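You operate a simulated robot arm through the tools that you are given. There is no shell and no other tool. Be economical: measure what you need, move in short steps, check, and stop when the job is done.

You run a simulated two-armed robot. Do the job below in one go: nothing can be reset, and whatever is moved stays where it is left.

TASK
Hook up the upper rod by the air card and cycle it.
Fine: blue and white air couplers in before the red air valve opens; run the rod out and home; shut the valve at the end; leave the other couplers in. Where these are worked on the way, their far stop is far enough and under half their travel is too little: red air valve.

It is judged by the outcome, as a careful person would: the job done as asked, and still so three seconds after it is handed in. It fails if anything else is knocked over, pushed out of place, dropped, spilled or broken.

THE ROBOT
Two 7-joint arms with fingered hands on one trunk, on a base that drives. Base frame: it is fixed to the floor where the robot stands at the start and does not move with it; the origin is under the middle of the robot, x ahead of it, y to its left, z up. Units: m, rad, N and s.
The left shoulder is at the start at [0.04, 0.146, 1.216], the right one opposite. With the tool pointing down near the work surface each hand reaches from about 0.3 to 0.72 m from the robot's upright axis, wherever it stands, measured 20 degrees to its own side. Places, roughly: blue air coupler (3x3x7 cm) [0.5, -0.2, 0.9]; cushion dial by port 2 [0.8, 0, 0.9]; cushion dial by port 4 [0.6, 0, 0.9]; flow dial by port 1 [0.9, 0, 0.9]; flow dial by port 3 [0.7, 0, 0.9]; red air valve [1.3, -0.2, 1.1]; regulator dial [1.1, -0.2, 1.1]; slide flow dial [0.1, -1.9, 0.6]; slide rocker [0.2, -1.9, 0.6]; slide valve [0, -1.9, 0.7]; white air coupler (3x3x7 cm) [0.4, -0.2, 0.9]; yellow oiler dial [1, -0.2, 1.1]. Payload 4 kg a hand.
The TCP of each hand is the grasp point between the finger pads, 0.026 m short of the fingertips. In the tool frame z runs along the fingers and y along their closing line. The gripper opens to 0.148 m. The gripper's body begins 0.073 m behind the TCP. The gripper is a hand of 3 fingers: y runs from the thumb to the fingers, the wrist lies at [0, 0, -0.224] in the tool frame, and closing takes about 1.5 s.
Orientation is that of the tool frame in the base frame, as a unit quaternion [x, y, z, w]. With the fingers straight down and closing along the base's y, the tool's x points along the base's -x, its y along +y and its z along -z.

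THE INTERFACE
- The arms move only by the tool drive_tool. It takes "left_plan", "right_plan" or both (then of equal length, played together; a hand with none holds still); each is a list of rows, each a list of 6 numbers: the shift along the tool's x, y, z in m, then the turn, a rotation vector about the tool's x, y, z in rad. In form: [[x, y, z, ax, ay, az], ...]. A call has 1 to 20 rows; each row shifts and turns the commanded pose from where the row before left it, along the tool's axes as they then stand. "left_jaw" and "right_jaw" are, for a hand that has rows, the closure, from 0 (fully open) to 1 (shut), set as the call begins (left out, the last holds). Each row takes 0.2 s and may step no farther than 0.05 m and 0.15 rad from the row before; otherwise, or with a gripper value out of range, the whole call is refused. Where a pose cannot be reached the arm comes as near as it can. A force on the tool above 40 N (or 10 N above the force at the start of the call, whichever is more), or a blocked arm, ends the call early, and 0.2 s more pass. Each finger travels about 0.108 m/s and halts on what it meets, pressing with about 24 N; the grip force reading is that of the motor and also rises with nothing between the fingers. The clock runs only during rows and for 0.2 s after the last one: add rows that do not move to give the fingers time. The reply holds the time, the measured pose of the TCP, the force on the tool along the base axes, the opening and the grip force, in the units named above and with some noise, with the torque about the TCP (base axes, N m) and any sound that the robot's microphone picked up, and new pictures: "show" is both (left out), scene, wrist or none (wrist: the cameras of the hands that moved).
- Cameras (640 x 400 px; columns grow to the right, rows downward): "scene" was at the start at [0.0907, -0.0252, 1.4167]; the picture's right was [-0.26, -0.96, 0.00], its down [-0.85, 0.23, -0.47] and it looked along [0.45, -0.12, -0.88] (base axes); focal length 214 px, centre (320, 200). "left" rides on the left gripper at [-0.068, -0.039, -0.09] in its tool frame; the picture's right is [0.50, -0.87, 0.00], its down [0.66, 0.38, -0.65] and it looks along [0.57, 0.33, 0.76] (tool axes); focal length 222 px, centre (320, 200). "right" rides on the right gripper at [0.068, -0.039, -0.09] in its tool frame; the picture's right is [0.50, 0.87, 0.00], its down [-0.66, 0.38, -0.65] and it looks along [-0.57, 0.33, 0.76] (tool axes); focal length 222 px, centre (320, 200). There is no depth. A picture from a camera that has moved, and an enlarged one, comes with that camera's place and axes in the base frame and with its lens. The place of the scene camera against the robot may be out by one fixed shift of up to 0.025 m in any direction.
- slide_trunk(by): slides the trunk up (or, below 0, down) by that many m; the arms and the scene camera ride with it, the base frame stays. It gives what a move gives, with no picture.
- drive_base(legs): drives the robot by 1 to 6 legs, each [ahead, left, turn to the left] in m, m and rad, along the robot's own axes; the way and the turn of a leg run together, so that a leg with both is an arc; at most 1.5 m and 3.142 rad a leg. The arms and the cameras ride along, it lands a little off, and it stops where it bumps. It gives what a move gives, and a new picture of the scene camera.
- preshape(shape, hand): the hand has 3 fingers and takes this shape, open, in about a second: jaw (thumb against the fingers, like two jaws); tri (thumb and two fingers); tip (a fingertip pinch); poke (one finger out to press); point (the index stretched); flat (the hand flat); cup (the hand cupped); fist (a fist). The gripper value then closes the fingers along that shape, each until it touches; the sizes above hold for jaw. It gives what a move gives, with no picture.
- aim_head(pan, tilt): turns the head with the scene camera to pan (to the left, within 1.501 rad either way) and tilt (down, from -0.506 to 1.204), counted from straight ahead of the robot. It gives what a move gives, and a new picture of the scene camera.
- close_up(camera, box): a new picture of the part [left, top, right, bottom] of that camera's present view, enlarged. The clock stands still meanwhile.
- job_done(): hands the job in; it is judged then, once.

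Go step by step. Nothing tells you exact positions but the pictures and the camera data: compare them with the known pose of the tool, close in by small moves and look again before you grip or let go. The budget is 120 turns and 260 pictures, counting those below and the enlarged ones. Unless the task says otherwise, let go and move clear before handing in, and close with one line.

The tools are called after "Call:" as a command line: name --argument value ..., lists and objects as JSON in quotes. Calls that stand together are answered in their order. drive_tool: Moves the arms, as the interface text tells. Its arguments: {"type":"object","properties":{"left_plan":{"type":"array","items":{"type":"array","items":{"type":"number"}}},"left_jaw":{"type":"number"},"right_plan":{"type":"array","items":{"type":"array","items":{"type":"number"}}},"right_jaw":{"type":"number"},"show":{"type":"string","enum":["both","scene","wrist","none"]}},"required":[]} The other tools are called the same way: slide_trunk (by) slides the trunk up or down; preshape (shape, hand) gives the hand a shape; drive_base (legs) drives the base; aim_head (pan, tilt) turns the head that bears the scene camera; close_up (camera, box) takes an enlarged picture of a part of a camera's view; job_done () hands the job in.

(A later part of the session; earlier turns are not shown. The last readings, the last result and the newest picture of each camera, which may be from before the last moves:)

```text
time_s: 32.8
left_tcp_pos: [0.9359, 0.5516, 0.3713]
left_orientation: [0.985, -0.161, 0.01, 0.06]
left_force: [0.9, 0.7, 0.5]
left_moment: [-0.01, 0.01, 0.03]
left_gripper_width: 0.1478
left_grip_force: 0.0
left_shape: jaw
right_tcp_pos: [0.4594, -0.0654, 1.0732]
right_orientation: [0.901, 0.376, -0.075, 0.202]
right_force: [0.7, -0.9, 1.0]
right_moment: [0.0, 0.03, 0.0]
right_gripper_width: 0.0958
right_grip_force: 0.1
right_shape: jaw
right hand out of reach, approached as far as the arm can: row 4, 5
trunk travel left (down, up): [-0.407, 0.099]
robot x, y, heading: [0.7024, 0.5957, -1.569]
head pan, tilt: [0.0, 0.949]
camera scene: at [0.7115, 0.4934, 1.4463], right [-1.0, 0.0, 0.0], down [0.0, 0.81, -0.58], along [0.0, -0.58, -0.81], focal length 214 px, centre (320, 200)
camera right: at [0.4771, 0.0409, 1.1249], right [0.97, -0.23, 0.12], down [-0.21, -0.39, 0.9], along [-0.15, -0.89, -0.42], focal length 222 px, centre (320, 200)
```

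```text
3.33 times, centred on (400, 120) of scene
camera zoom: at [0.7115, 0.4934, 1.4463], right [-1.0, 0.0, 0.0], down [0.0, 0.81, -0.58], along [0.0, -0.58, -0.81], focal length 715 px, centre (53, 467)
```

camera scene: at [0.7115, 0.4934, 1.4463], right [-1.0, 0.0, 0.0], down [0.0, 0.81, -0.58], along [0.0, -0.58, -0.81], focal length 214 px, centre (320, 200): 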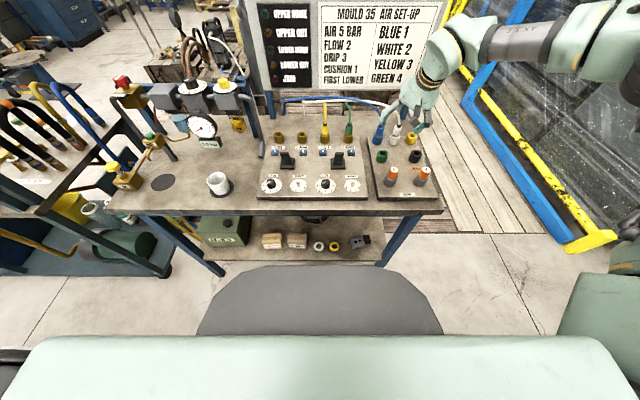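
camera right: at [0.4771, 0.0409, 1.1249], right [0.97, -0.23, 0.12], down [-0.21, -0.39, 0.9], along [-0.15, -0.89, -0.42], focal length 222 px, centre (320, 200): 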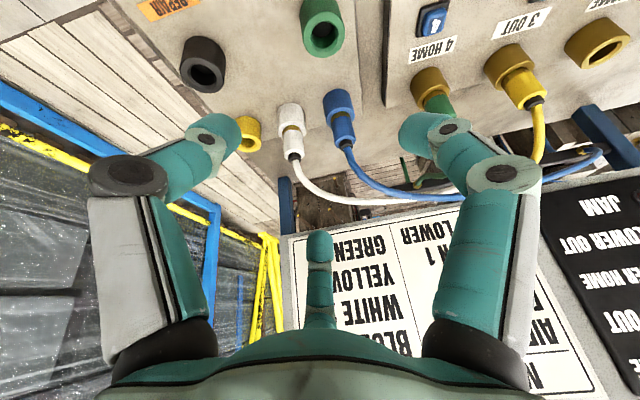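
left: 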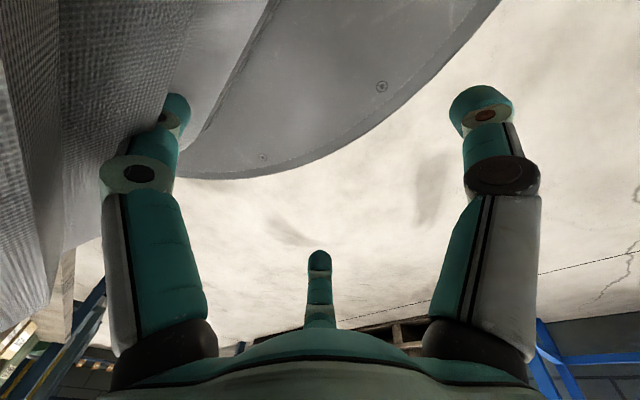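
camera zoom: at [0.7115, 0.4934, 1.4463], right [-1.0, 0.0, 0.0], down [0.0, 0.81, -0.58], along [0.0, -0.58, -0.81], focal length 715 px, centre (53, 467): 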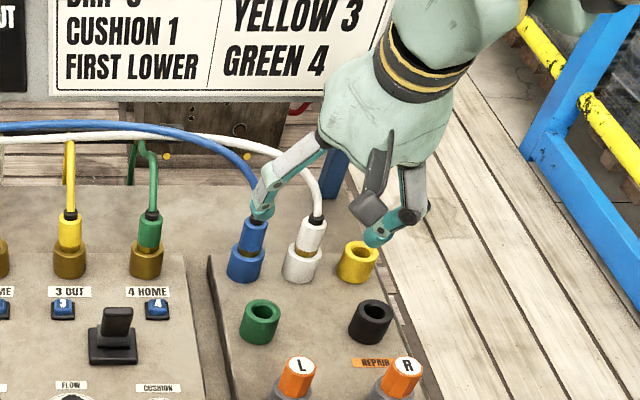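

The arm is at its reach limit; I'll lift slightly, then bring the base 6 cm closer.

Call:
drive_tool --right_plan '[[0.001, 0.015, -0.023, 0, 0, 0], [0.001, 0.015, -0.023, 0, 0, 0], [0, 0, 0, 0, 0, 0]]' --show "none"

Call:
drive_base --legs '[[0.06, 0, 0]]'

```text
time_s: 33.6
left_tcp_pos: [0.9349, 0.5513, 0.372]
left_orientation: [0.985, -0.161, 0.01, 0.059]
left_force: [-0.6, -1.3, 0.1]
left_moment: [0.01, -0.01, -0.01]
left_gripper_width: 0.148
left_grip_force: 0.0
left_shape: jaw
right_tcp_pos: [0.4789, -0.06, 1.1243]
right_orientation: [0.901, 0.377, -0.074, 0.201]
right_force: [-0.4, -0.5, -0.3]
right_moment: [-0.02, 0.02, -0.02]
right_gripper_width: 0.096
right_grip_force: 0.0
right_shape: jaw
trunk travel left (down, up): [-0.407, 0.099]
robot x, y, heading: [0.7005, 0.5954, -1.568]
head pan, tilt: [0.0, 0.949]
```

```text
time_s: 34.6
left_tcp_pos: [0.9345, 0.4946, 0.3717]
left_orientation: [0.985, -0.161, 0.01, 0.062]
left_force: [0.9, 1.1, -0.1]
left_moment: [-0.02, 0.01, 0.01]
left_gripper_width: 0.1477
left_grip_force: 0.0
left_shape: jaw
right_tcp_pos: [0.4795, -0.1158, 1.1269]
right_orientation: [0.901, 0.375, -0.075, 0.203]
right_force: [0.2, 0.8, 0.5]
right_moment: [0.01, 0.0, -0.02]
right_gripper_width: 0.0964
right_grip_force: 0.1
right_shape: jaw
trunk travel left (down, up): [-0.407, 0.099]
robot x, y, heading: [0.7031, 0.538, -1.57]
head pan, tilt: [0.0, 0.949]
camera scene: at [0.7117, 0.4398, 1.4466], right [-1.0, 0.0, 0.0], down [0.0, 0.81, -0.58], along [0.0, -0.58, -0.81], focal length 214 px, centre (320, 200)
```

scene: 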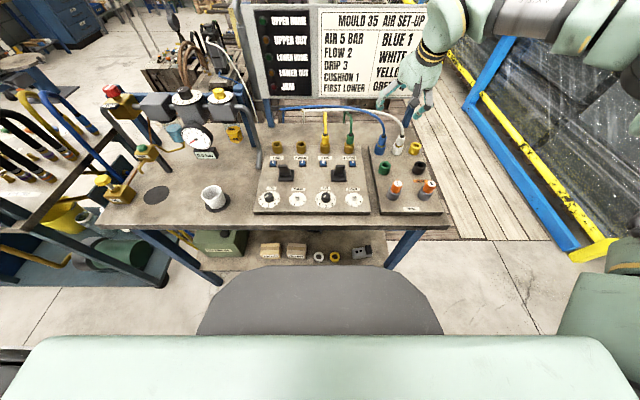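

Now y reach should suffice. Looking at blue from the wrist before descending.

Call:
close_up --camera "right" --box '[200, 40, 500, 230]'

```text
2.11 times, centred on (350, 135) of right
camera zoom: at [0.4984, -0.0097, 1.1786], right [0.97, -0.23, 0.12], down [-0.21, -0.39, 0.9], along [-0.15, -0.89, -0.42], focal length 468 px, centre (257, 337)
```

zoom: 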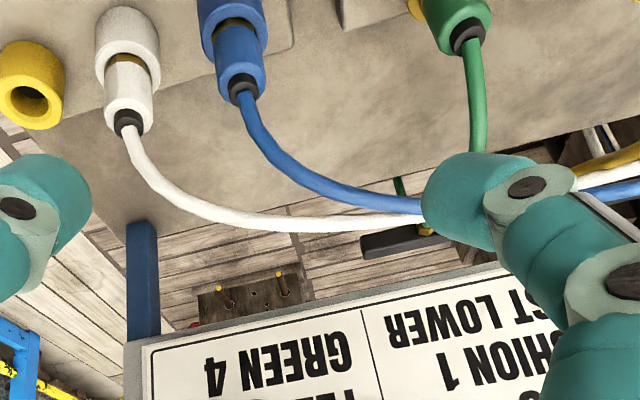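

Triangulated blue at ≈(0.484,-0.16,0.955). Moving to 6 cm short.

Call:
drive_tool --right_plan '[[0.0069, -0.0061, 0.0353, 0, 0, 0], [0.0069, -0.0061, 0.0353, 0, 0, 0], [0.0069, -0.0061, 0.0353, 0, 0, 0], [0, 0, 0, 0, 0, 0]]' --show "wrist"

Call:
close_up --camera "scene" --box '[320, 60, 480, 180]'

```text
time_s: 35.6
left_tcp_pos: [0.9345, 0.4944, 0.3712]
left_orientation: [0.985, -0.161, 0.009, 0.06]
left_force: [-0.8, 0.7, 0.9]
left_moment: [-0.02, -0.02, -0.03]
left_gripper_width: 0.1479
left_grip_force: 0.1
left_shape: jaw
right_tcp_pos: [0.461, -0.1087, 1.0421]
right_orientation: [0.901, 0.377, -0.074, 0.202]
right_force: [0.1, 0.2, -0.2]
right_moment: [0.0, 0.0, 0.01]
right_gripper_width: 0.0959
right_grip_force: 0.0
right_shape: jaw
right hand out of reach, approached as far as the arm can: row 1, 2, 3
trunk travel left (down, up): [-0.407, 0.099]
robot x, y, heading: [0.7015, 0.5351, -1.563]
head pan, tilt: [0.0, 0.949]
camera right: at [0.4791, -0.0022, 1.094], right [0.97, -0.22, 0.12], down [-0.21, -0.39, 0.9], along [-0.15, -0.89, -0.42], focal length 222 px, centre (320, 200)
```

right: 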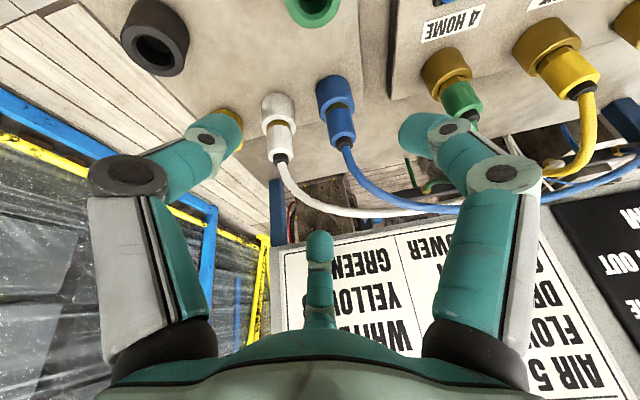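

```text
3.33 times, centred on (400, 120) of scene
camera zoom: at [0.7116, 0.4366, 1.4464], right [-1.0, 0.0, 0.0], down [0.0, 0.81, -0.58], along [0.0, -0.58, -0.81], focal length 715 px, centre (53, 467)
```

zoom: 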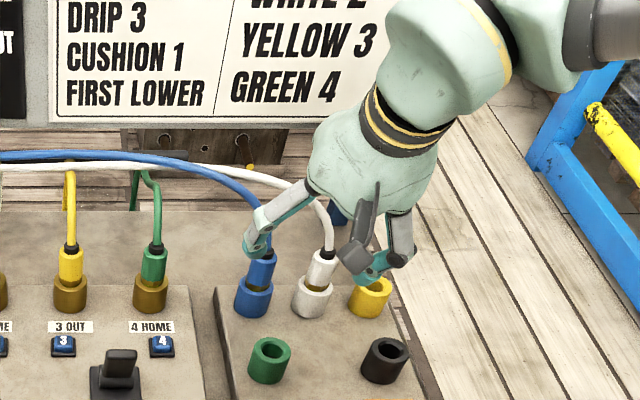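

The limit seems to be wrist joints from the yaw rather than distance. I'll raise and try the opposite yaw (+60°), which also keeps fingers clear of white and the hose.

Call:
drive_tool --right_plan '[[0.0, 0.0, -0.045, 0, 0, 0], [0.0, 0.0, -0.045, 0, 0, 0], [0, 0, 0, 0, 0, -0.141], [0, 0, 0, 0, 0, -0.141], [0, 0, 0, 0, 0, -0.141], [0, 0, 0, 0, 0, -0.141], [0, 0, 0, 0, 0, -0.141], [0, 0, 0, 0, 0, -0.141], [0, 0, 0, 0, 0, -0.141], [0, 0, 0, 0, 0, -0.141], [0, 0, 0, 0, 0, -0.141], [0, 0, 0, 0, 0, -0.141], [0, 0, 0, 0, 0, -0.141], [0, 0, 0, 0, 0, -0.141], [0, 0, 0, 0, 0, -0.141], [0, 0, 0, 0, 0, 0]]'

```text
time_s: 39.0
left_tcp_pos: [0.935, 0.4939, 0.3723]
left_orientation: [0.985, -0.161, 0.009, 0.06]
left_force: [1.0, 0.6, -0.7]
left_moment: [-0.03, 0.04, 0.02]
left_gripper_width: 0.1476
left_grip_force: 0.0
left_shape: jaw
right_tcp_pos: [0.4566, -0.0711, 1.1251]
right_orientation: [0.249, 0.944, -0.206, 0.063]
right_force: [0.1, 0.0, 0.0]
right_moment: [0.0, -0.01, 0.0]
right_gripper_width: 0.0961
right_grip_force: 0.1
right_shape: jaw
trunk travel left (down, up): [-0.407, 0.099]
robot x, y, heading: [0.7023, 0.5367, -1.572]
head pan, tilt: [0.0, 0.949]
camera scene: at [0.7114, 0.4356, 1.4463], right [-1.0, 0.0, 0.0], down [0.0, 0.81, -0.58], along [0.0, -0.58, -0.81], focal length 214 px, centre (320, 200)
camera right: at [0.3779, -0.0344, 1.2064], right [-0.01, 0.91, -0.42], down [0.75, 0.28, 0.6], along [0.67, -0.31, -0.68], focal length 222 px, centre (320, 200)
```

scene: 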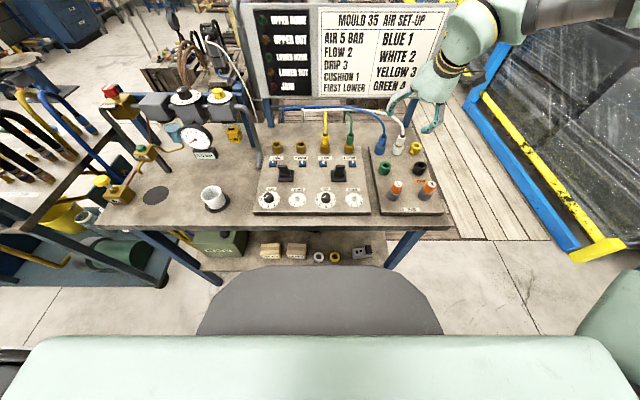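
right: 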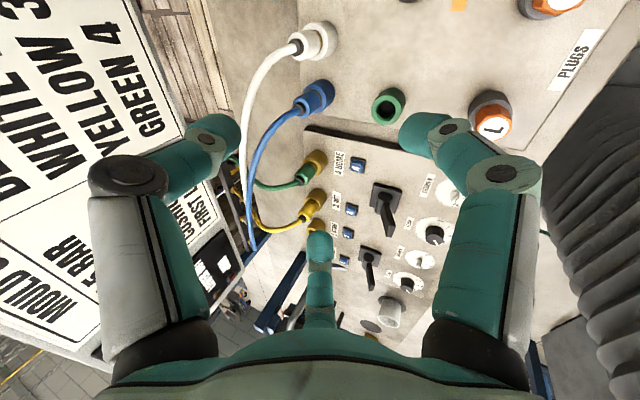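

Reached fine with this yaw. Close look at blue from here.

Call:
close_up --camera "right" --box '[220, 10, 440, 150]'

```text
2.86 times, centred on (330, 80) of right
camera zoom: at [0.3779, -0.0344, 1.2064], right [-0.01, 0.91, -0.42], down [0.75, 0.28, 0.6], along [0.67, -0.31, -0.68], focal length 635 px, centre (291, 543)
```

zoom: 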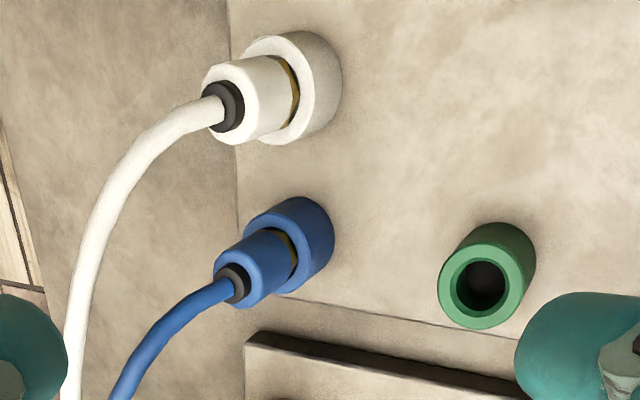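

Blue's axis works out at ≈(0.478,-0.166), body mid z≈0.955. Going to 6 cm short again with this orientation.

Call:
drive_tool --right_plan '[[-0.0079, -0.0016, 0.0433, 0, 0, 0], [-0.0079, -0.0016, 0.0433, 0, 0, 0], [-0.0079, -0.0016, 0.0433, 0, 0, 0], [0, 0, 0, 0, 0, 0]]' --show "wrist"

Call:
close_up --camera "scene" --box '[320, 60, 480, 180]'

```text
time_s: 40.0
left_tcp_pos: [0.9346, 0.4952, 0.3716]
left_orientation: [0.985, -0.161, 0.01, 0.06]
left_force: [-0.3, 0.3, -0.1]
left_moment: [-0.01, -0.01, -0.02]
left_gripper_width: 0.1478
left_grip_force: 0.0
left_shape: jaw
right_tcp_pos: [0.4547, -0.1083, 1.0291]
right_orientation: [0.248, 0.944, -0.206, 0.065]
right_force: [-0.1, 0.1, 0.4]
right_moment: [0.02, 0.04, 0.02]
right_gripper_width: 0.0959
right_grip_force: 0.1
right_shape: jaw
right hand out of reach, approached as far as the arm can: row 2, 3
trunk travel left (down, up): [-0.407, 0.099]
robot x, y, heading: [0.7028, 0.5348, -1.574]
head pan, tilt: [0.0, 0.949]
camera right: at [0.3752, -0.0715, 1.1112], right [0.0, 0.91, -0.42], down [0.74, 0.28, 0.6], along [0.67, -0.31, -0.68], focal length 222 px, centre (320, 200)
```

right: 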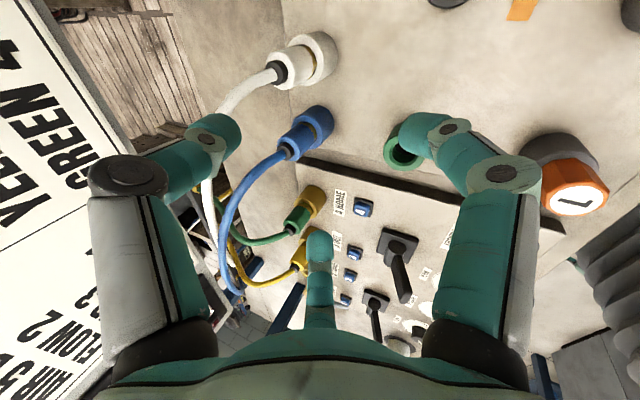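

```text
3.33 times, centred on (400, 120) of scene
camera zoom: at [0.7116, 0.4348, 1.4463], right [-1.0, 0.0, 0.0], down [0.0, 0.81, -0.58], along [0.0, -0.58, -0.81], focal length 715 px, centre (53, 467)
```

zoom: 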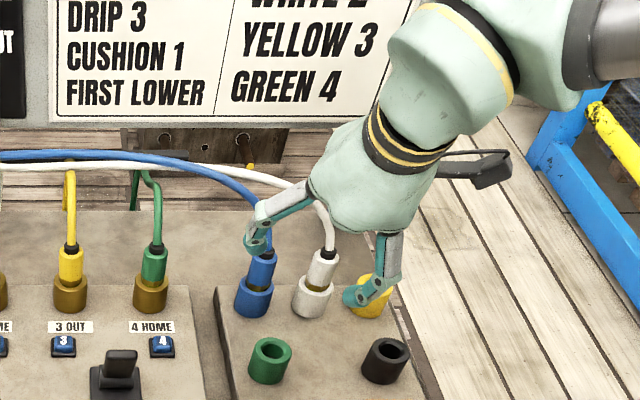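

The arm seems caught in an awkward elbow posture. I'll go back to a straight-down tool with no yaw and test the reach there.

Call:
drive_tool --right_plan '[[0, 0, -0.045, 0, 0, 0], [0, 0, 0, 0, 0, 0.1306], [0, 0, 0, 0, 0, 0.1306], [0, 0, 0, 0, 0, 0.1306], [0, 0, 0, 0, 0, 0.1306], [0, 0, 0, 0, 0, 0.1306], [0, 0, 0, 0, 0, 0.1306], [0, 0, 0, 0, 0, 0.1306], [0, 0, 0, 0, 0, 0.1306], [0, 0, 0, 0, 0.145, 0], [0, 0, 0, 0, 0.145, 0], [0, 0, 0, 0, 0.145, 0], [0, 0, 0, 0, 0, 0], [-0.03, 0.0, 0, 0, 0, 0], [-0.03, 0.0, 0, 0, 0, 0], [0, 0, 0, 0, 0, 0]]'

Call:
close_up --camera "scene" --box '[320, 0, 600, 180]'

```text
time_s: 43.4
left_tcp_pos: [0.934, 0.495, 0.372]
left_orientation: [0.985, -0.16, 0.009, 0.06]
left_force: [-0.7, -0.2, -0.7]
left_moment: [0.02, -0.03, -0.02]
left_gripper_width: 0.1479
left_grip_force: 0.1
left_shape: jaw
right_tcp_pos: [0.4175, -0.0584, 1.0855]
right_orientation: [0.703, 0.711, 0.004, 0.006]
right_force: [-0.2, -0.5, 0.4]
right_moment: [-0.02, 0.02, -0.02]
right_gripper_width: 0.0956
right_grip_force: 0.2
right_shape: jaw
right hand out of reach, approached as far as the arm can: row 11, 12, 14, 15
trunk travel left (down, up): [-0.407, 0.099]
robot x, y, heading: [0.7034, 0.5358, -1.576]
head pan, tilt: [0.0, 0.949]
camera scene: at [0.7116, 0.4354, 1.4463], right [-1.0, 0.0, 0.0], down [0.0, 0.81, -0.58], along [0.0, -0.58, -0.81], focal length 214 px, centre (320, 200)
camera right: at [0.376, 0.0083, 1.1767], right [0.86, 0.51, 0.01], down [0.38, -0.65, 0.66], along [0.34, -0.56, -0.75], focal length 222 px, centre (320, 200)
```

scene: 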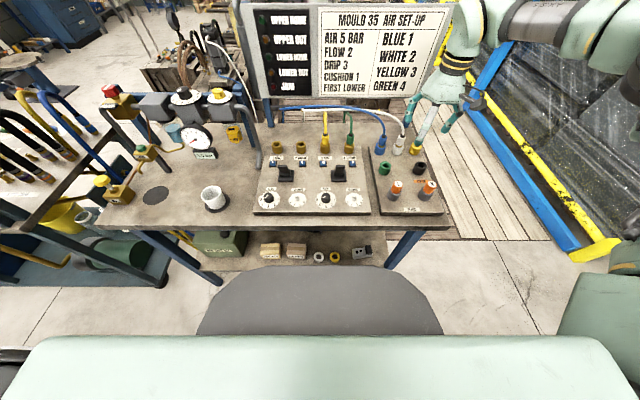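
right: 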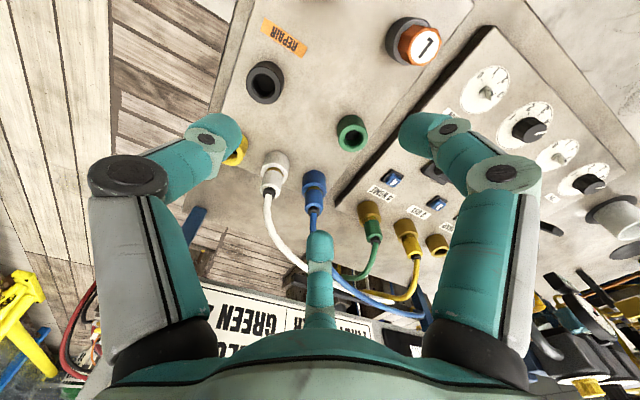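

```text
2.22 times, centred on (460, 90) of scene
camera zoom: at [0.7116, 0.4354, 1.4463], right [-1.0, 0.0, 0.0], down [0.0, 0.81, -0.58], along [0.0, -0.58, -0.81], focal length 477 px, centre (9, 444)
```

zoom: 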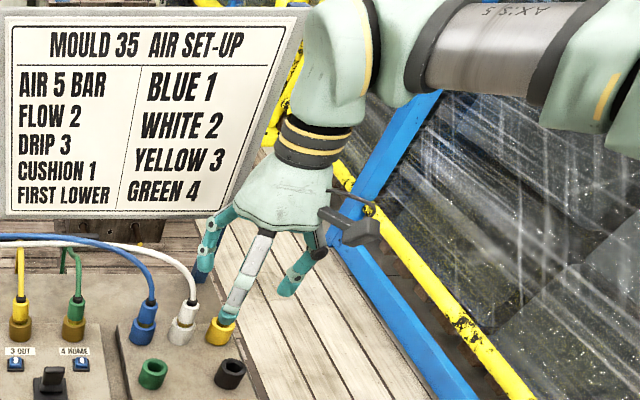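

I need to know how much closer the base can get. Measuring my own front edge at two trunk heights.

Call:
close_up --camera "scene" --box '[260, 220, 380, 300]'

Call:
slide_trunk --by 0.09

Call:
close_up --camera "scene" --box '[260, 220, 380, 300]'

```text
5.00 times, centred on (320, 260) of scene
camera zoom: at [0.7116, 0.4354, 1.4463], right [-1.0, 0.0, 0.0], down [0.0, 0.81, -0.58], along [0.0, -0.58, -0.81], focal length 1072 px, centre (320, -100)
```

zoom: 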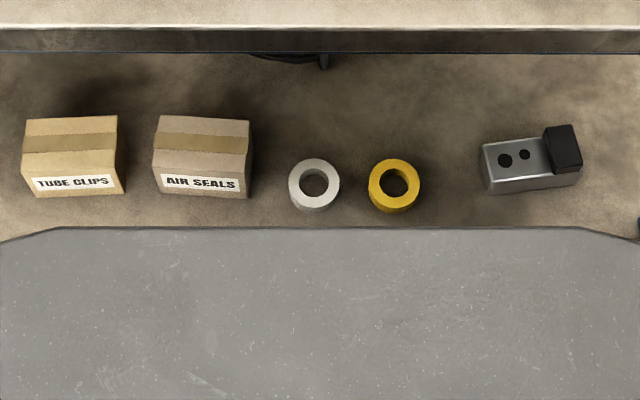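

```text
time_s: 44.6
left_tcp_pos: [0.9342, 0.4944, 0.462]
left_orientation: [0.985, -0.161, 0.01, 0.059]
left_force: [-0.6, -0.2, -1.5]
left_moment: [0.02, -0.02, 0.01]
left_gripper_width: 0.1479
left_grip_force: 0.0
left_shape: jaw
right_tcp_pos: [0.4167, -0.0573, 1.1761]
right_orientation: [0.703, 0.711, 0.005, 0.006]
right_force: [0.5, -0.3, 0.2]
right_moment: [0.02, 0.03, 0.01]
right_gripper_width: 0.096
right_grip_force: 0.1
right_shape: jaw
trunk travel left (down, up): [-0.497, 0.009]
robot x, y, heading: [0.7013, 0.5368, -1.57]
head pan, tilt: [0.0, 0.949]
```

```text
5.00 times, centred on (320, 260) of scene
camera zoom: at [0.7113, 0.4355, 1.5367], right [-1.0, 0.0, 0.0], down [0.0, 0.81, -0.58], along [0.0, -0.58, -0.81], focal length 1072 px, centre (320, -100)
```

zoom: 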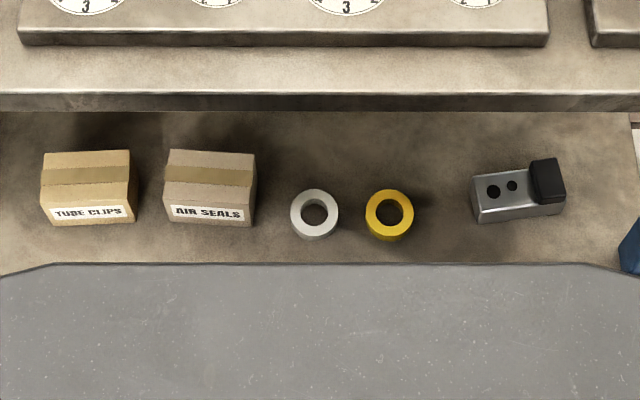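

My front has a few cm clearance left to the bench. I'll come 4 cm closer and 5 cm to my right, and lower the trunk again.

Call:
drive_base --legs '[[0, -0.05, 0], [0.04, 0, 0]]'

Call:
slide_trunk --by -0.09

```text
time_s: 46.0
left_tcp_pos: [0.8845, 0.46, 0.4619]
left_orientation: [0.985, -0.16, 0.009, 0.063]
left_force: [0.5, 0.5, -0.1]
left_moment: [-0.03, 0.01, 0.0]
left_gripper_width: 0.1478
left_grip_force: 0.0
left_shape: jaw
right_tcp_pos: [0.3693, -0.0896, 1.1811]
right_orientation: [0.703, 0.711, 0.002, 0.007]
right_force: [0.2, 0.4, 1.5]
right_moment: [-0.1, 0.02, -0.05]
right_gripper_width: 0.0959
right_grip_force: 0.1
right_shape: jaw
trunk travel left (down, up): [-0.497, 0.009]
robot x, y, heading: [0.6551, 0.501, -1.574]
head pan, tilt: [0.0, 0.949]
camera scene: at [0.664, 0.4072, 1.537], right [-1.0, 0.0, 0.0], down [0.0, 0.81, -0.59], along [0.0, -0.59, -0.81], focal length 214 px, centre (320, 200)
```

scene: 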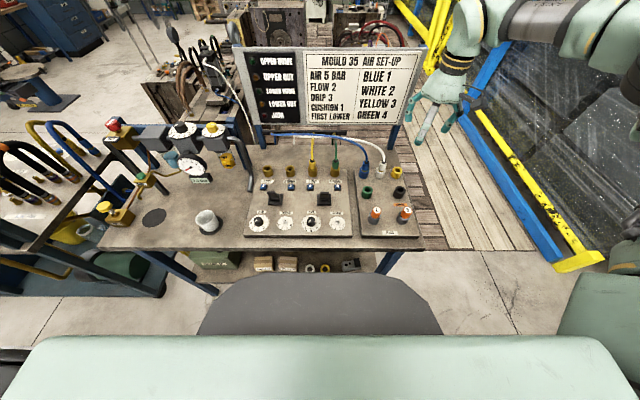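

```text
time_s: 47.3
left_tcp_pos: [0.8831, 0.4571, 0.3719]
left_orientation: [0.985, -0.16, 0.009, 0.059]
left_force: [0.4, -0.5, 0.3]
left_moment: [0.04, 0.02, 0.01]
left_gripper_width: 0.1477
left_grip_force: 0.2
left_shape: jaw
right_tcp_pos: [0.3674, -0.0972, 1.0869]
right_orientation: [0.702, 0.712, 0.004, 0.006]
right_force: [-1.2, 0.2, -0.5]
right_moment: [0.01, -0.02, -0.01]
right_gripper_width: 0.0961
right_grip_force: 0.1
right_shape: jaw
trunk travel left (down, up): [-0.407, 0.099]
robot x, y, heading: [0.6514, 0.5012, -1.573]
head pan, tilt: [0.0, 0.949]
```

Now move over toward blue, then tilt (~17°) and yaw +60°.

Call:
drive_tool --right_plan '[[0, 0.04, 0, 0, 0, 0], [0, 0.04, 0, 0, 0, 0], [0, 0.03, 0, 0, 0, 0], [0, 0, 0, 0, -0.145, 0], [0, 0, 0, 0, -0.145, 0], [0, 0, 0, 0, 0, -0.131], [0, 0, 0, 0, 0, -0.131], [0, 0, 0, 0, 0, -0.131], [0, 0, 0, 0, 0, -0.131], [0, 0, 0, 0, 0, -0.131], [0, 0, 0, 0, 0, -0.131], [0, 0, 0, 0, 0, -0.131], [0, 0, 0, 0, 0, -0.131], [0, 0, 0, 0, 0, 0]]'

Call:
close_up --camera "right" --box '[200, 20, 440, 180]'

```text
time_s: 50.3
left_tcp_pos: [0.8848, 0.4583, 0.3717]
left_orientation: [0.985, -0.16, 0.011, 0.058]
left_force: [-0.5, -0.3, -0.5]
left_moment: [0.03, 0.02, 0.0]
left_gripper_width: 0.1478
left_grip_force: 0.2
left_shape: jaw
right_tcp_pos: [0.4446, -0.0528, 1.0941]
right_orientation: [0.25, 0.957, -0.138, 0.045]
right_force: [0.3, 0.3, 0.5]
right_moment: [0.02, 0.02, 0.02]
right_gripper_width: 0.0959
right_grip_force: 0.0
right_shape: jaw
right hand out of reach, approached as far as the arm can: row 1, 2, 3
trunk travel left (down, up): [-0.407, 0.099]
robot x, y, heading: [0.6551, 0.4967, -1.566]
head pan, tilt: [0.0, 0.949]
camera scene: at [0.6611, 0.3971, 1.4463], right [-1.0, 0.0, 0.0], down [0.0, 0.81, -0.58], along [0.0, -0.58, -0.81], focal length 214 px, centre (320, 200)
camera right: at [0.3657, -0.028, 1.1814], right [-0.01, 0.96, -0.29], down [0.75, 0.2, 0.64], along [0.67, -0.21, -0.72], focal length 222 px, centre (320, 200)
```

scene: 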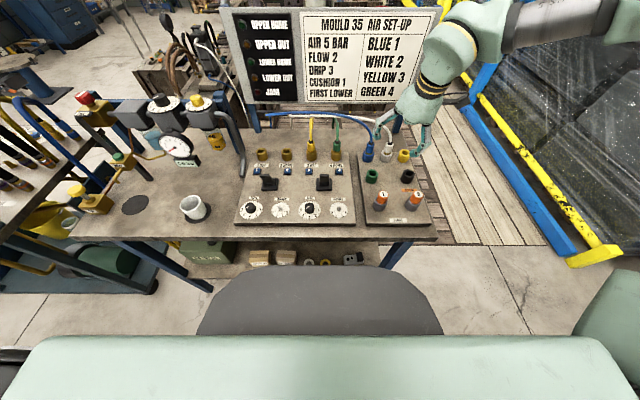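
right: 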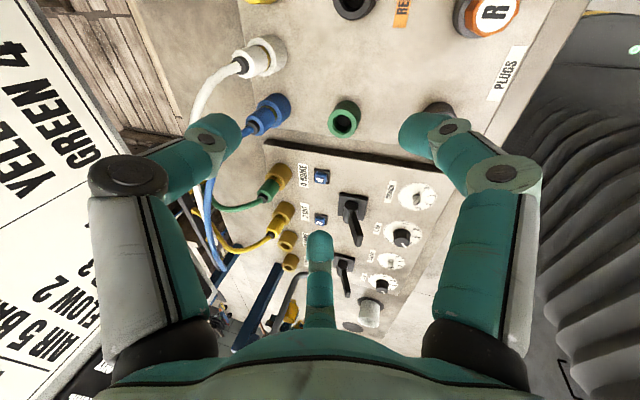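

```text
2.50 times, centred on (320, 100) of right
camera zoom: at [0.3657, -0.028, 1.1814], right [-0.01, 0.96, -0.29], down [0.75, 0.2, 0.64], along [0.67, -0.21, -0.72], focal length 555 px, centre (320, 450)
```

zoom: 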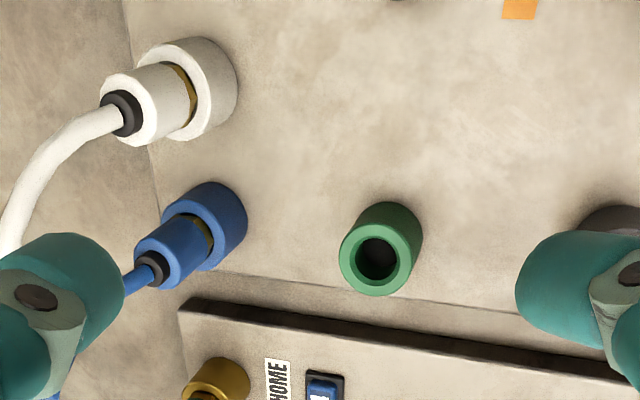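

The limit is toward the robot's midline, so I should stand further left instead. Strafing +0.1 m.

Call:
drive_base --legs '[[0, 0.1, 0]]'

Call:
close_up --camera "right" --box '[200, 20, 440, 180]'

```text
time_s: 51.4
left_tcp_pos: [0.9827, 0.4577, 0.3714]
left_orientation: [0.985, -0.16, 0.009, 0.059]
left_force: [-0.7, 0.2, 0.4]
left_moment: [-0.01, 0.0, -0.02]
left_gripper_width: 0.148
left_grip_force: 0.1
left_shape: jaw
right_tcp_pos: [0.543, -0.0519, 1.094]
right_orientation: [0.249, 0.958, -0.136, 0.046]
right_force: [0.5, -0.1, 0.0]
right_moment: [-0.04, -0.01, 0.0]
right_gripper_width: 0.0959
right_grip_force: 0.0
right_shape: jaw
trunk travel left (down, up): [-0.407, 0.099]
robot x, y, heading: [0.7498, 0.5013, -1.562]
head pan, tilt: [0.0, 0.949]
camera scene: at [0.758, 0.3973, 1.4463], right [-1.0, 0.0, 0.0], down [0.0, 0.81, -0.58], along [0.0, -0.58, -0.81], focal length 214 px, centre (320, 200)
```

scene: 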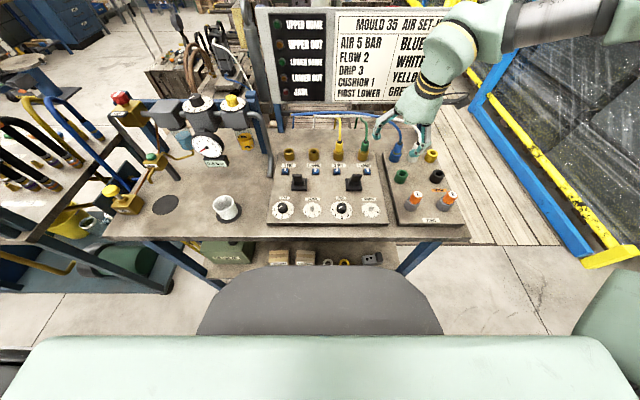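

```text
2.50 times, centred on (320, 100) of right
camera zoom: at [0.4633, -0.0281, 1.1809], right [-0.01, 0.96, -0.29], down [0.74, 0.2, 0.64], along [0.67, -0.21, -0.72], focal length 555 px, centre (320, 450)
```

zoom: 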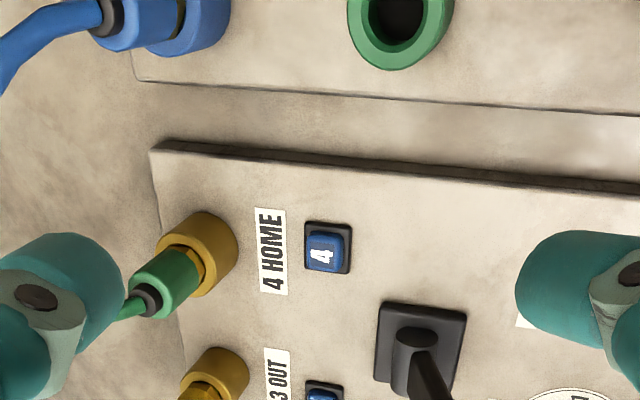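

Approach blue to 7 cm short.

Call:
drive_tool --right_plan '[[0.0089, -0.0324, 0.0292, 0, 0, 0], [0.0089, -0.0324, 0.0292, 0, 0, 0], [0.0089, -0.0324, 0.0292, 0, 0, 0], [0, 0, 0, 0, 0, 0]]' --show "wrist"

Call:
close_up --camera "scene" --box '[330, 80, 490, 200]'

```text
time_s: 52.4
left_tcp_pos: [0.9821, 0.4582, 0.3717]
left_orientation: [0.985, -0.159, 0.01, 0.059]
left_force: [-0.1, -0.7, -0.1]
left_moment: [-0.01, 0.0, 0.04]
left_gripper_width: 0.1479
left_grip_force: 0.0
left_shape: jaw
right_tcp_pos: [0.4734, -0.14, 1.0316]
right_orientation: [0.249, 0.957, -0.138, 0.047]
right_force: [0.6, 0.0, 0.6]
right_moment: [-0.03, -0.02, 0.0]
right_gripper_width: 0.096
right_grip_force: 0.1
right_shape: jaw
right hand out of reach, approached as far as the arm can: row 3
trunk travel left (down, up): [-0.407, 0.099]
robot x, y, heading: [0.7465, 0.4988, -1.566]
head pan, tilt: [0.0, 0.949]
camera right: at [0.3936, -0.1157, 1.1179], right [-0.01, 0.96, -0.29], down [0.74, 0.2, 0.64], along [0.67, -0.21, -0.71], focal length 222 px, centre (320, 200)
```

right: 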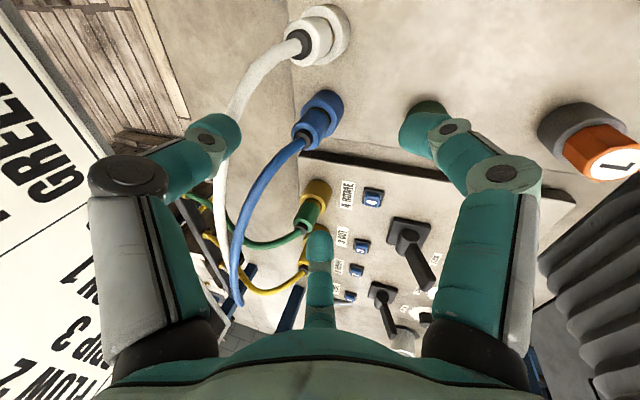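

```text
3.33 times, centred on (410, 140) of scene
camera zoom: at [0.7587, 0.398, 1.4464], right [-1.0, 0.0, 0.0], down [0.0, 0.81, -0.58], along [0.0, -0.58, -0.81], focal length 715 px, centre (20, 400)
```

zoom: 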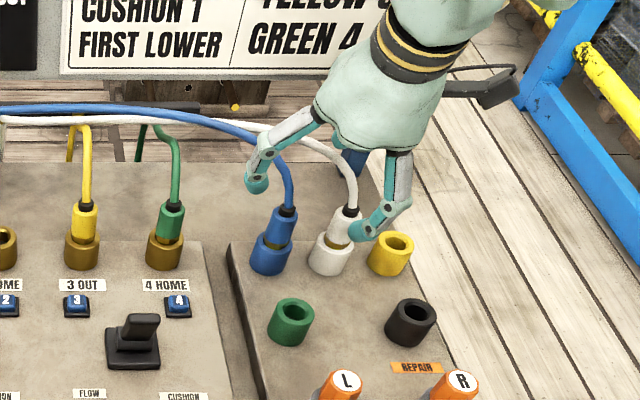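

The reach shrinks when the wrist is high relative to the shoulder, so I'll raise the trunk and then descend.

Call:
slide_trunk --by 0.095

Call:
drive_tool --right_plan '[[0.0, -0.0, 0.02, 0, 0, 0], [0.0, 0, 0.02, 0, 0, 0], [0.0, 0, 0.02, 0, 0, 0], [0, 0, 0, 0, 0, 0]]' --show "wrist"

```text
time_s: 53.7
left_tcp_pos: [0.9825, 0.4574, 0.4671]
left_orientation: [0.985, -0.16, 0.01, 0.059]
left_force: [0.4, 0.6, -0.6]
left_moment: [-0.01, 0.03, 0.03]
left_gripper_width: 0.1479
left_grip_force: 0.1
left_shape: jaw
right_tcp_pos: [0.4737, -0.1403, 1.1264]
right_orientation: [0.25, 0.957, -0.138, 0.045]
right_force: [-0.1, 0.1, -0.7]
right_moment: [-0.03, 0.0, 0.01]
right_gripper_width: 0.0959
right_grip_force: 0.0
right_shape: jaw
trunk travel left (down, up): [-0.502, 0.004]
robot x, y, heading: [0.7467, 0.5001, -1.569]
head pan, tilt: [0.0, 0.949]
```

```text
time_s: 54.7
left_tcp_pos: [0.982, 0.4578, 0.466]
left_orientation: [0.985, -0.16, 0.011, 0.06]
left_force: [0.4, -0.9, 0.4]
left_moment: [0.01, -0.03, -0.02]
left_gripper_width: 0.1479
left_grip_force: 0.1
left_shape: jaw
right_tcp_pos: [0.461, -0.1248, 1.0869]
right_orientation: [0.249, 0.957, -0.139, 0.045]
right_force: [0.1, 0.1, -0.4]
right_moment: [0.02, 0.0, 0.02]
right_gripper_width: 0.0962
right_grip_force: 0.0
right_shape: jaw
right hand out of reach, approached as far as the arm can: row 1, 2, 3
trunk travel left (down, up): [-0.502, 0.004]
robot x, y, heading: [0.7514, 0.4973, -1.566]
head pan, tilt: [0.0, 0.949]
camera right: at [0.3811, -0.1014, 1.172], right [-0.01, 0.96, -0.29], down [0.74, 0.2, 0.64], along [0.67, -0.21, -0.71], focal length 222 px, centre (320, 200)
```

right: 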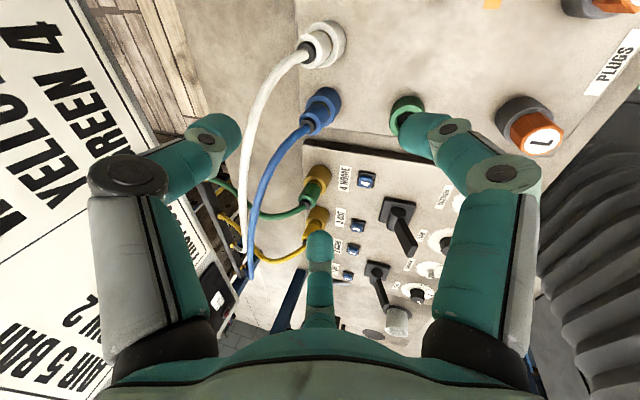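

Extension seems limited by posture. Turning the base left brings the right shoulder nearer the bench, so I'll retract the hand, rotate ~0.5 rad and reposition.

Call:
drive_tool --right_plan '[[0.014, 0.0252, -0.0286, 0, 0, 0], [0.014, 0.0252, -0.0286, 0, 0, 0], [0.014, 0.0252, -0.0286, 0, 0, 0], [0.014, 0.0252, -0.0286, 0, 0, 0], [0.014, 0.0252, -0.0286, 0, 0, 0]]' --show "none"

Call:
drive_base --legs '[[0, -0.08, 0], [0, 0, 0.5]]'

Call:
slide_trunk --by -0.08

```text
time_s: 55.9
left_tcp_pos: [0.9827, 0.4582, 0.4667]
left_orientation: [0.985, -0.159, 0.009, 0.06]
left_force: [-1.5, -0.2, 0.3]
left_moment: [-0.01, 0.0, 0.03]
left_gripper_width: 0.1478
left_grip_force: 0.1
left_shape: jaw
right_tcp_pos: [0.459, 0.0541, 1.1857]
right_orientation: [0.249, 0.957, -0.138, 0.047]
right_force: [-0.4, 0.1, 0.1]
right_moment: [-0.01, -0.02, 0.0]
right_gripper_width: 0.0962
right_grip_force: 0.1
right_shape: jaw
trunk travel left (down, up): [-0.502, 0.004]
robot x, y, heading: [0.7501, 0.4985, -1.565]
head pan, tilt: [0.0, 0.949]
```

```text
time_s: 58.4
left_tcp_pos: [0.8916, 0.5732, 0.4663]
left_orientation: [0.994, 0.087, 0.025, 0.054]
left_force: [0.0, 0.6, -0.7]
left_moment: [0.02, 0.01, 0.03]
left_gripper_width: 0.1478
left_grip_force: 0.1
left_shape: jaw
right_tcp_pos: [0.6244, -0.0339, 1.1844]
right_orientation: [0.007, 0.989, -0.124, 0.079]
right_force: [-0.2, 0.5, 0.2]
right_moment: [-0.02, -0.04, 0.02]
right_gripper_width: 0.096
right_grip_force: 0.0
right_shape: jaw
trunk travel left (down, up): [-0.502, 0.004]
robot x, y, heading: [0.6696, 0.4971, -1.068]
head pan, tilt: [0.0, 0.949]
camera scene: at [0.7211, 0.4085, 1.5411], right [-0.88, -0.48, 0.0], down [-0.39, 0.71, -0.58], along [0.28, -0.51, -0.81], focal length 214 px, centre (320, 200)
```

scene: 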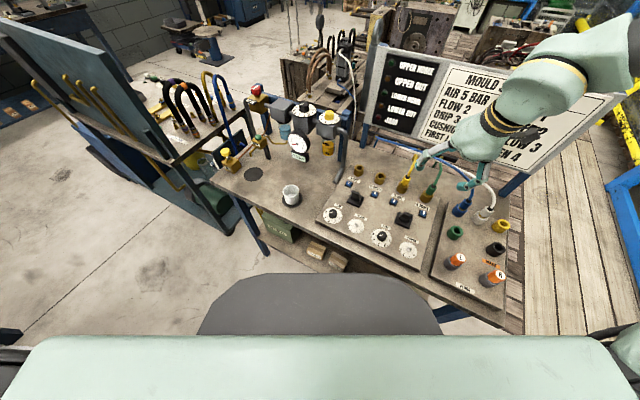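

```text
time_s: 59.6
left_tcp_pos: [0.8912, 0.5729, 0.3873]
left_orientation: [0.994, 0.088, 0.024, 0.055]
left_force: [0.5, -0.4, 0.8]
left_moment: [0.01, 0.01, -0.01]
left_gripper_width: 0.1478
left_grip_force: 0.1
left_shape: jaw
right_tcp_pos: [0.626, -0.0342, 1.1045]
right_orientation: [0.006, 0.989, -0.124, 0.078]
right_force: [-0.5, 0.1, 0.1]
right_moment: [0.02, 0.0, -0.02]
right_gripper_width: 0.096
right_grip_force: 0.0
right_shape: jaw
trunk travel left (down, up): [-0.422, 0.084]
robot x, y, heading: [0.6646, 0.5017, -1.067]
head pan, tilt: [0.0, 0.949]
```

Shoulder is closer now. Move above blue, with a 15° yaw tweak.

Call:
drive_tool --right_plan '[[0.0326, -0.023, 0.0016, 0, 0, 0], [0.0326, -0.023, 0.0016, 0, 0, 0], [0.0326, -0.023, 0.0016, 0, 0, 0], [0.0326, -0.023, 0.0016, 0, 0, 0], [0.0326, -0.023, 0.0016, 0, 0, 0], [0, 0, 0, 0, 0, 0.13], [0, 0, 0, 0, 0, 0.13], [0, 0, 0, 0, 0, 0]]'

Call:
close_up --camera "right" --box '[200, 20, 440, 180]'

```text
time_s: 61.4
left_tcp_pos: [0.8922, 0.5739, 0.3858]
left_orientation: [0.994, 0.088, 0.024, 0.056]
left_force: [-0.5, -0.8, 0.6]
left_moment: [-0.04, 0.04, -0.01]
left_gripper_width: 0.1477
left_grip_force: 0.0
left_shape: jaw
right_tcp_pos: [0.4624, -0.1488, 1.0982]
right_orientation: [0.135, 0.98, -0.111, 0.094]
right_force: [0.0, 0.8, -0.5]
right_moment: [-0.01, 0.0, 0.05]
right_gripper_width: 0.0961
right_grip_force: 0.1
right_shape: jaw
trunk travel left (down, up): [-0.422, 0.084]
robot x, y, heading: [0.6662, 0.495, -1.068]
head pan, tilt: [0.0, 0.949]
camera scene: at [0.7217, 0.4083, 1.4616], right [-0.88, -0.48, 0.0], down [-0.39, 0.71, -0.58], along [0.28, -0.51, -0.81], focal length 214 px, centre (320, 200)
camera right: at [0.3732, -0.1472, 1.1789], right [-0.23, 0.94, -0.27], down [0.63, 0.35, 0.69], along [0.75, -0.02, -0.67], focal length 222 px, centre (320, 200)
```

scene: 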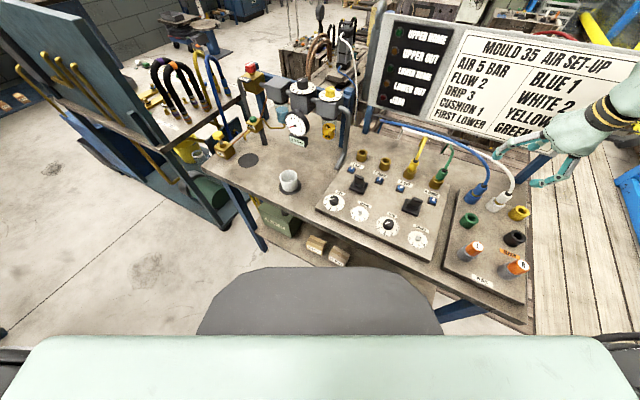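
right: 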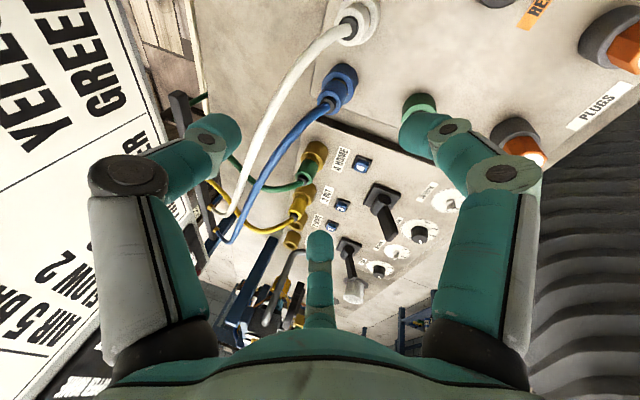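

```text
2.50 times, centred on (320, 100) of right
camera zoom: at [0.3732, -0.1472, 1.1789], right [-0.23, 0.94, -0.27], down [0.63, 0.35, 0.69], along [0.75, -0.02, -0.67], focal length 555 px, centre (320, 450)
```

zoom: 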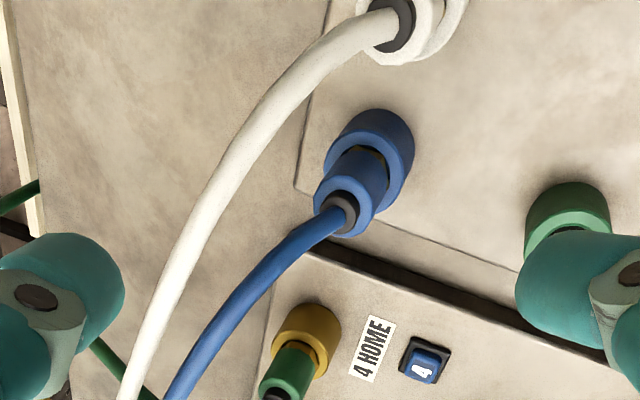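

Reachable now. Blue's axis re-measured at ≈(0.470,-0.172). Descend partly with a narrower opening and check.

Call:
drive_tool --right_plan '[[0.0081, 0.0033, 0.03, 0, 0, 0], [0.0081, 0.0032, 0.03, 0, 0, 0], [0, 0, 0.025, 0, 0, 0], [0, 0, 0, 0, 0, 0]]' --right_jaw 0.48

Call:
close_up --camera "scene" --box '[420, 100, 580, 220]'

Call:
close_up --camera "right" --box '[200, 0, 440, 160]'

```text
time_s: 62.4
left_tcp_pos: [0.8924, 0.5742, 0.3872]
left_orientation: [0.994, 0.088, 0.024, 0.055]
left_force: [-0.1, -0.5, -0.4]
left_moment: [0.0, -0.01, 0.01]
left_gripper_width: 0.1478
left_grip_force: 0.0
left_shape: jaw
right_tcp_pos: [0.4616, -0.1615, 1.0126]
right_orientation: [0.134, 0.98, -0.112, 0.095]
right_force: [-0.7, 0.2, 0.9]
right_moment: [-0.03, 0.0, 0.03]
right_gripper_width: 0.0774
right_grip_force: 0.1
right_shape: jaw
trunk travel left (down, up): [-0.422, 0.084]
robot x, y, heading: [0.6689, 0.4968, -1.069]
head pan, tilt: [0.0, 0.949]
camera scene: at [0.7219, 0.4088, 1.4616], right [-0.88, -0.48, 0.0], down [-0.39, 0.71, -0.58], along [0.28, -0.51, -0.81], focal length 214 px, centre (320, 200)
camera right: at [0.3725, -0.1596, 1.0931], right [-0.23, 0.93, -0.27], down [0.63, 0.36, 0.69], along [0.75, -0.02, -0.67], focal length 222 px, centre (320, 200)
```

scene: 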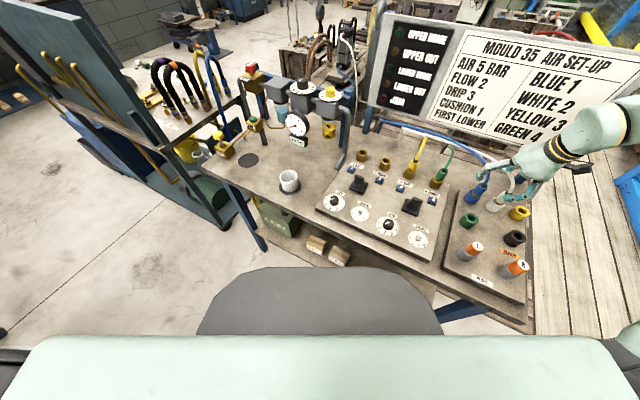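
right: 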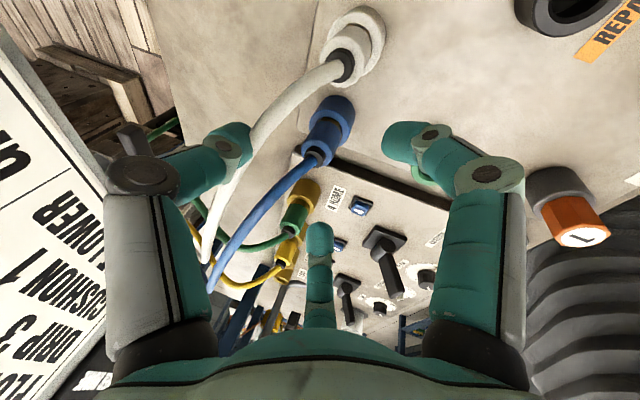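

```text
3.33 times, centred on (500, 160) of scene
camera zoom: at [0.7219, 0.4088, 1.4616], right [-0.88, -0.48, 0.0], down [-0.39, 0.71, -0.58], along [0.28, -0.51, -0.81], focal length 715 px, centre (-280, 333)
```

zoom: 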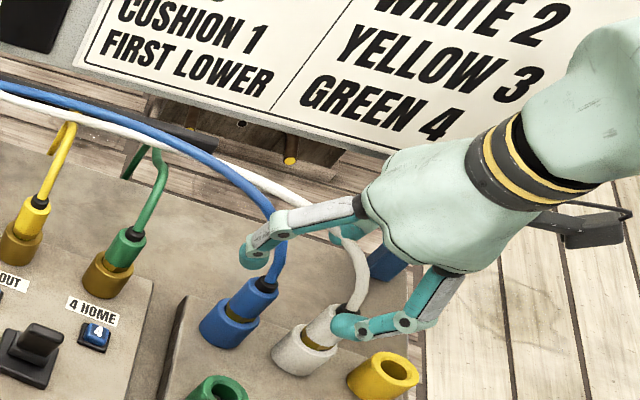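

```text
2.50 times, centred on (320, 80) of right
camera zoom: at [0.3725, -0.1596, 1.0931], right [-0.23, 0.93, -0.27], down [0.63, 0.36, 0.69], along [0.75, -0.02, -0.67], focal length 555 px, centre (320, 500)
```

zoom: 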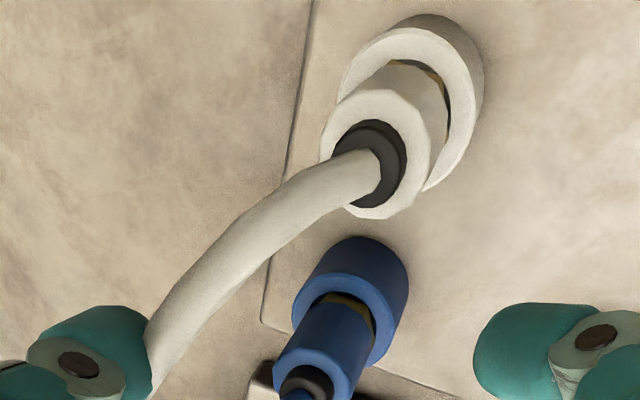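

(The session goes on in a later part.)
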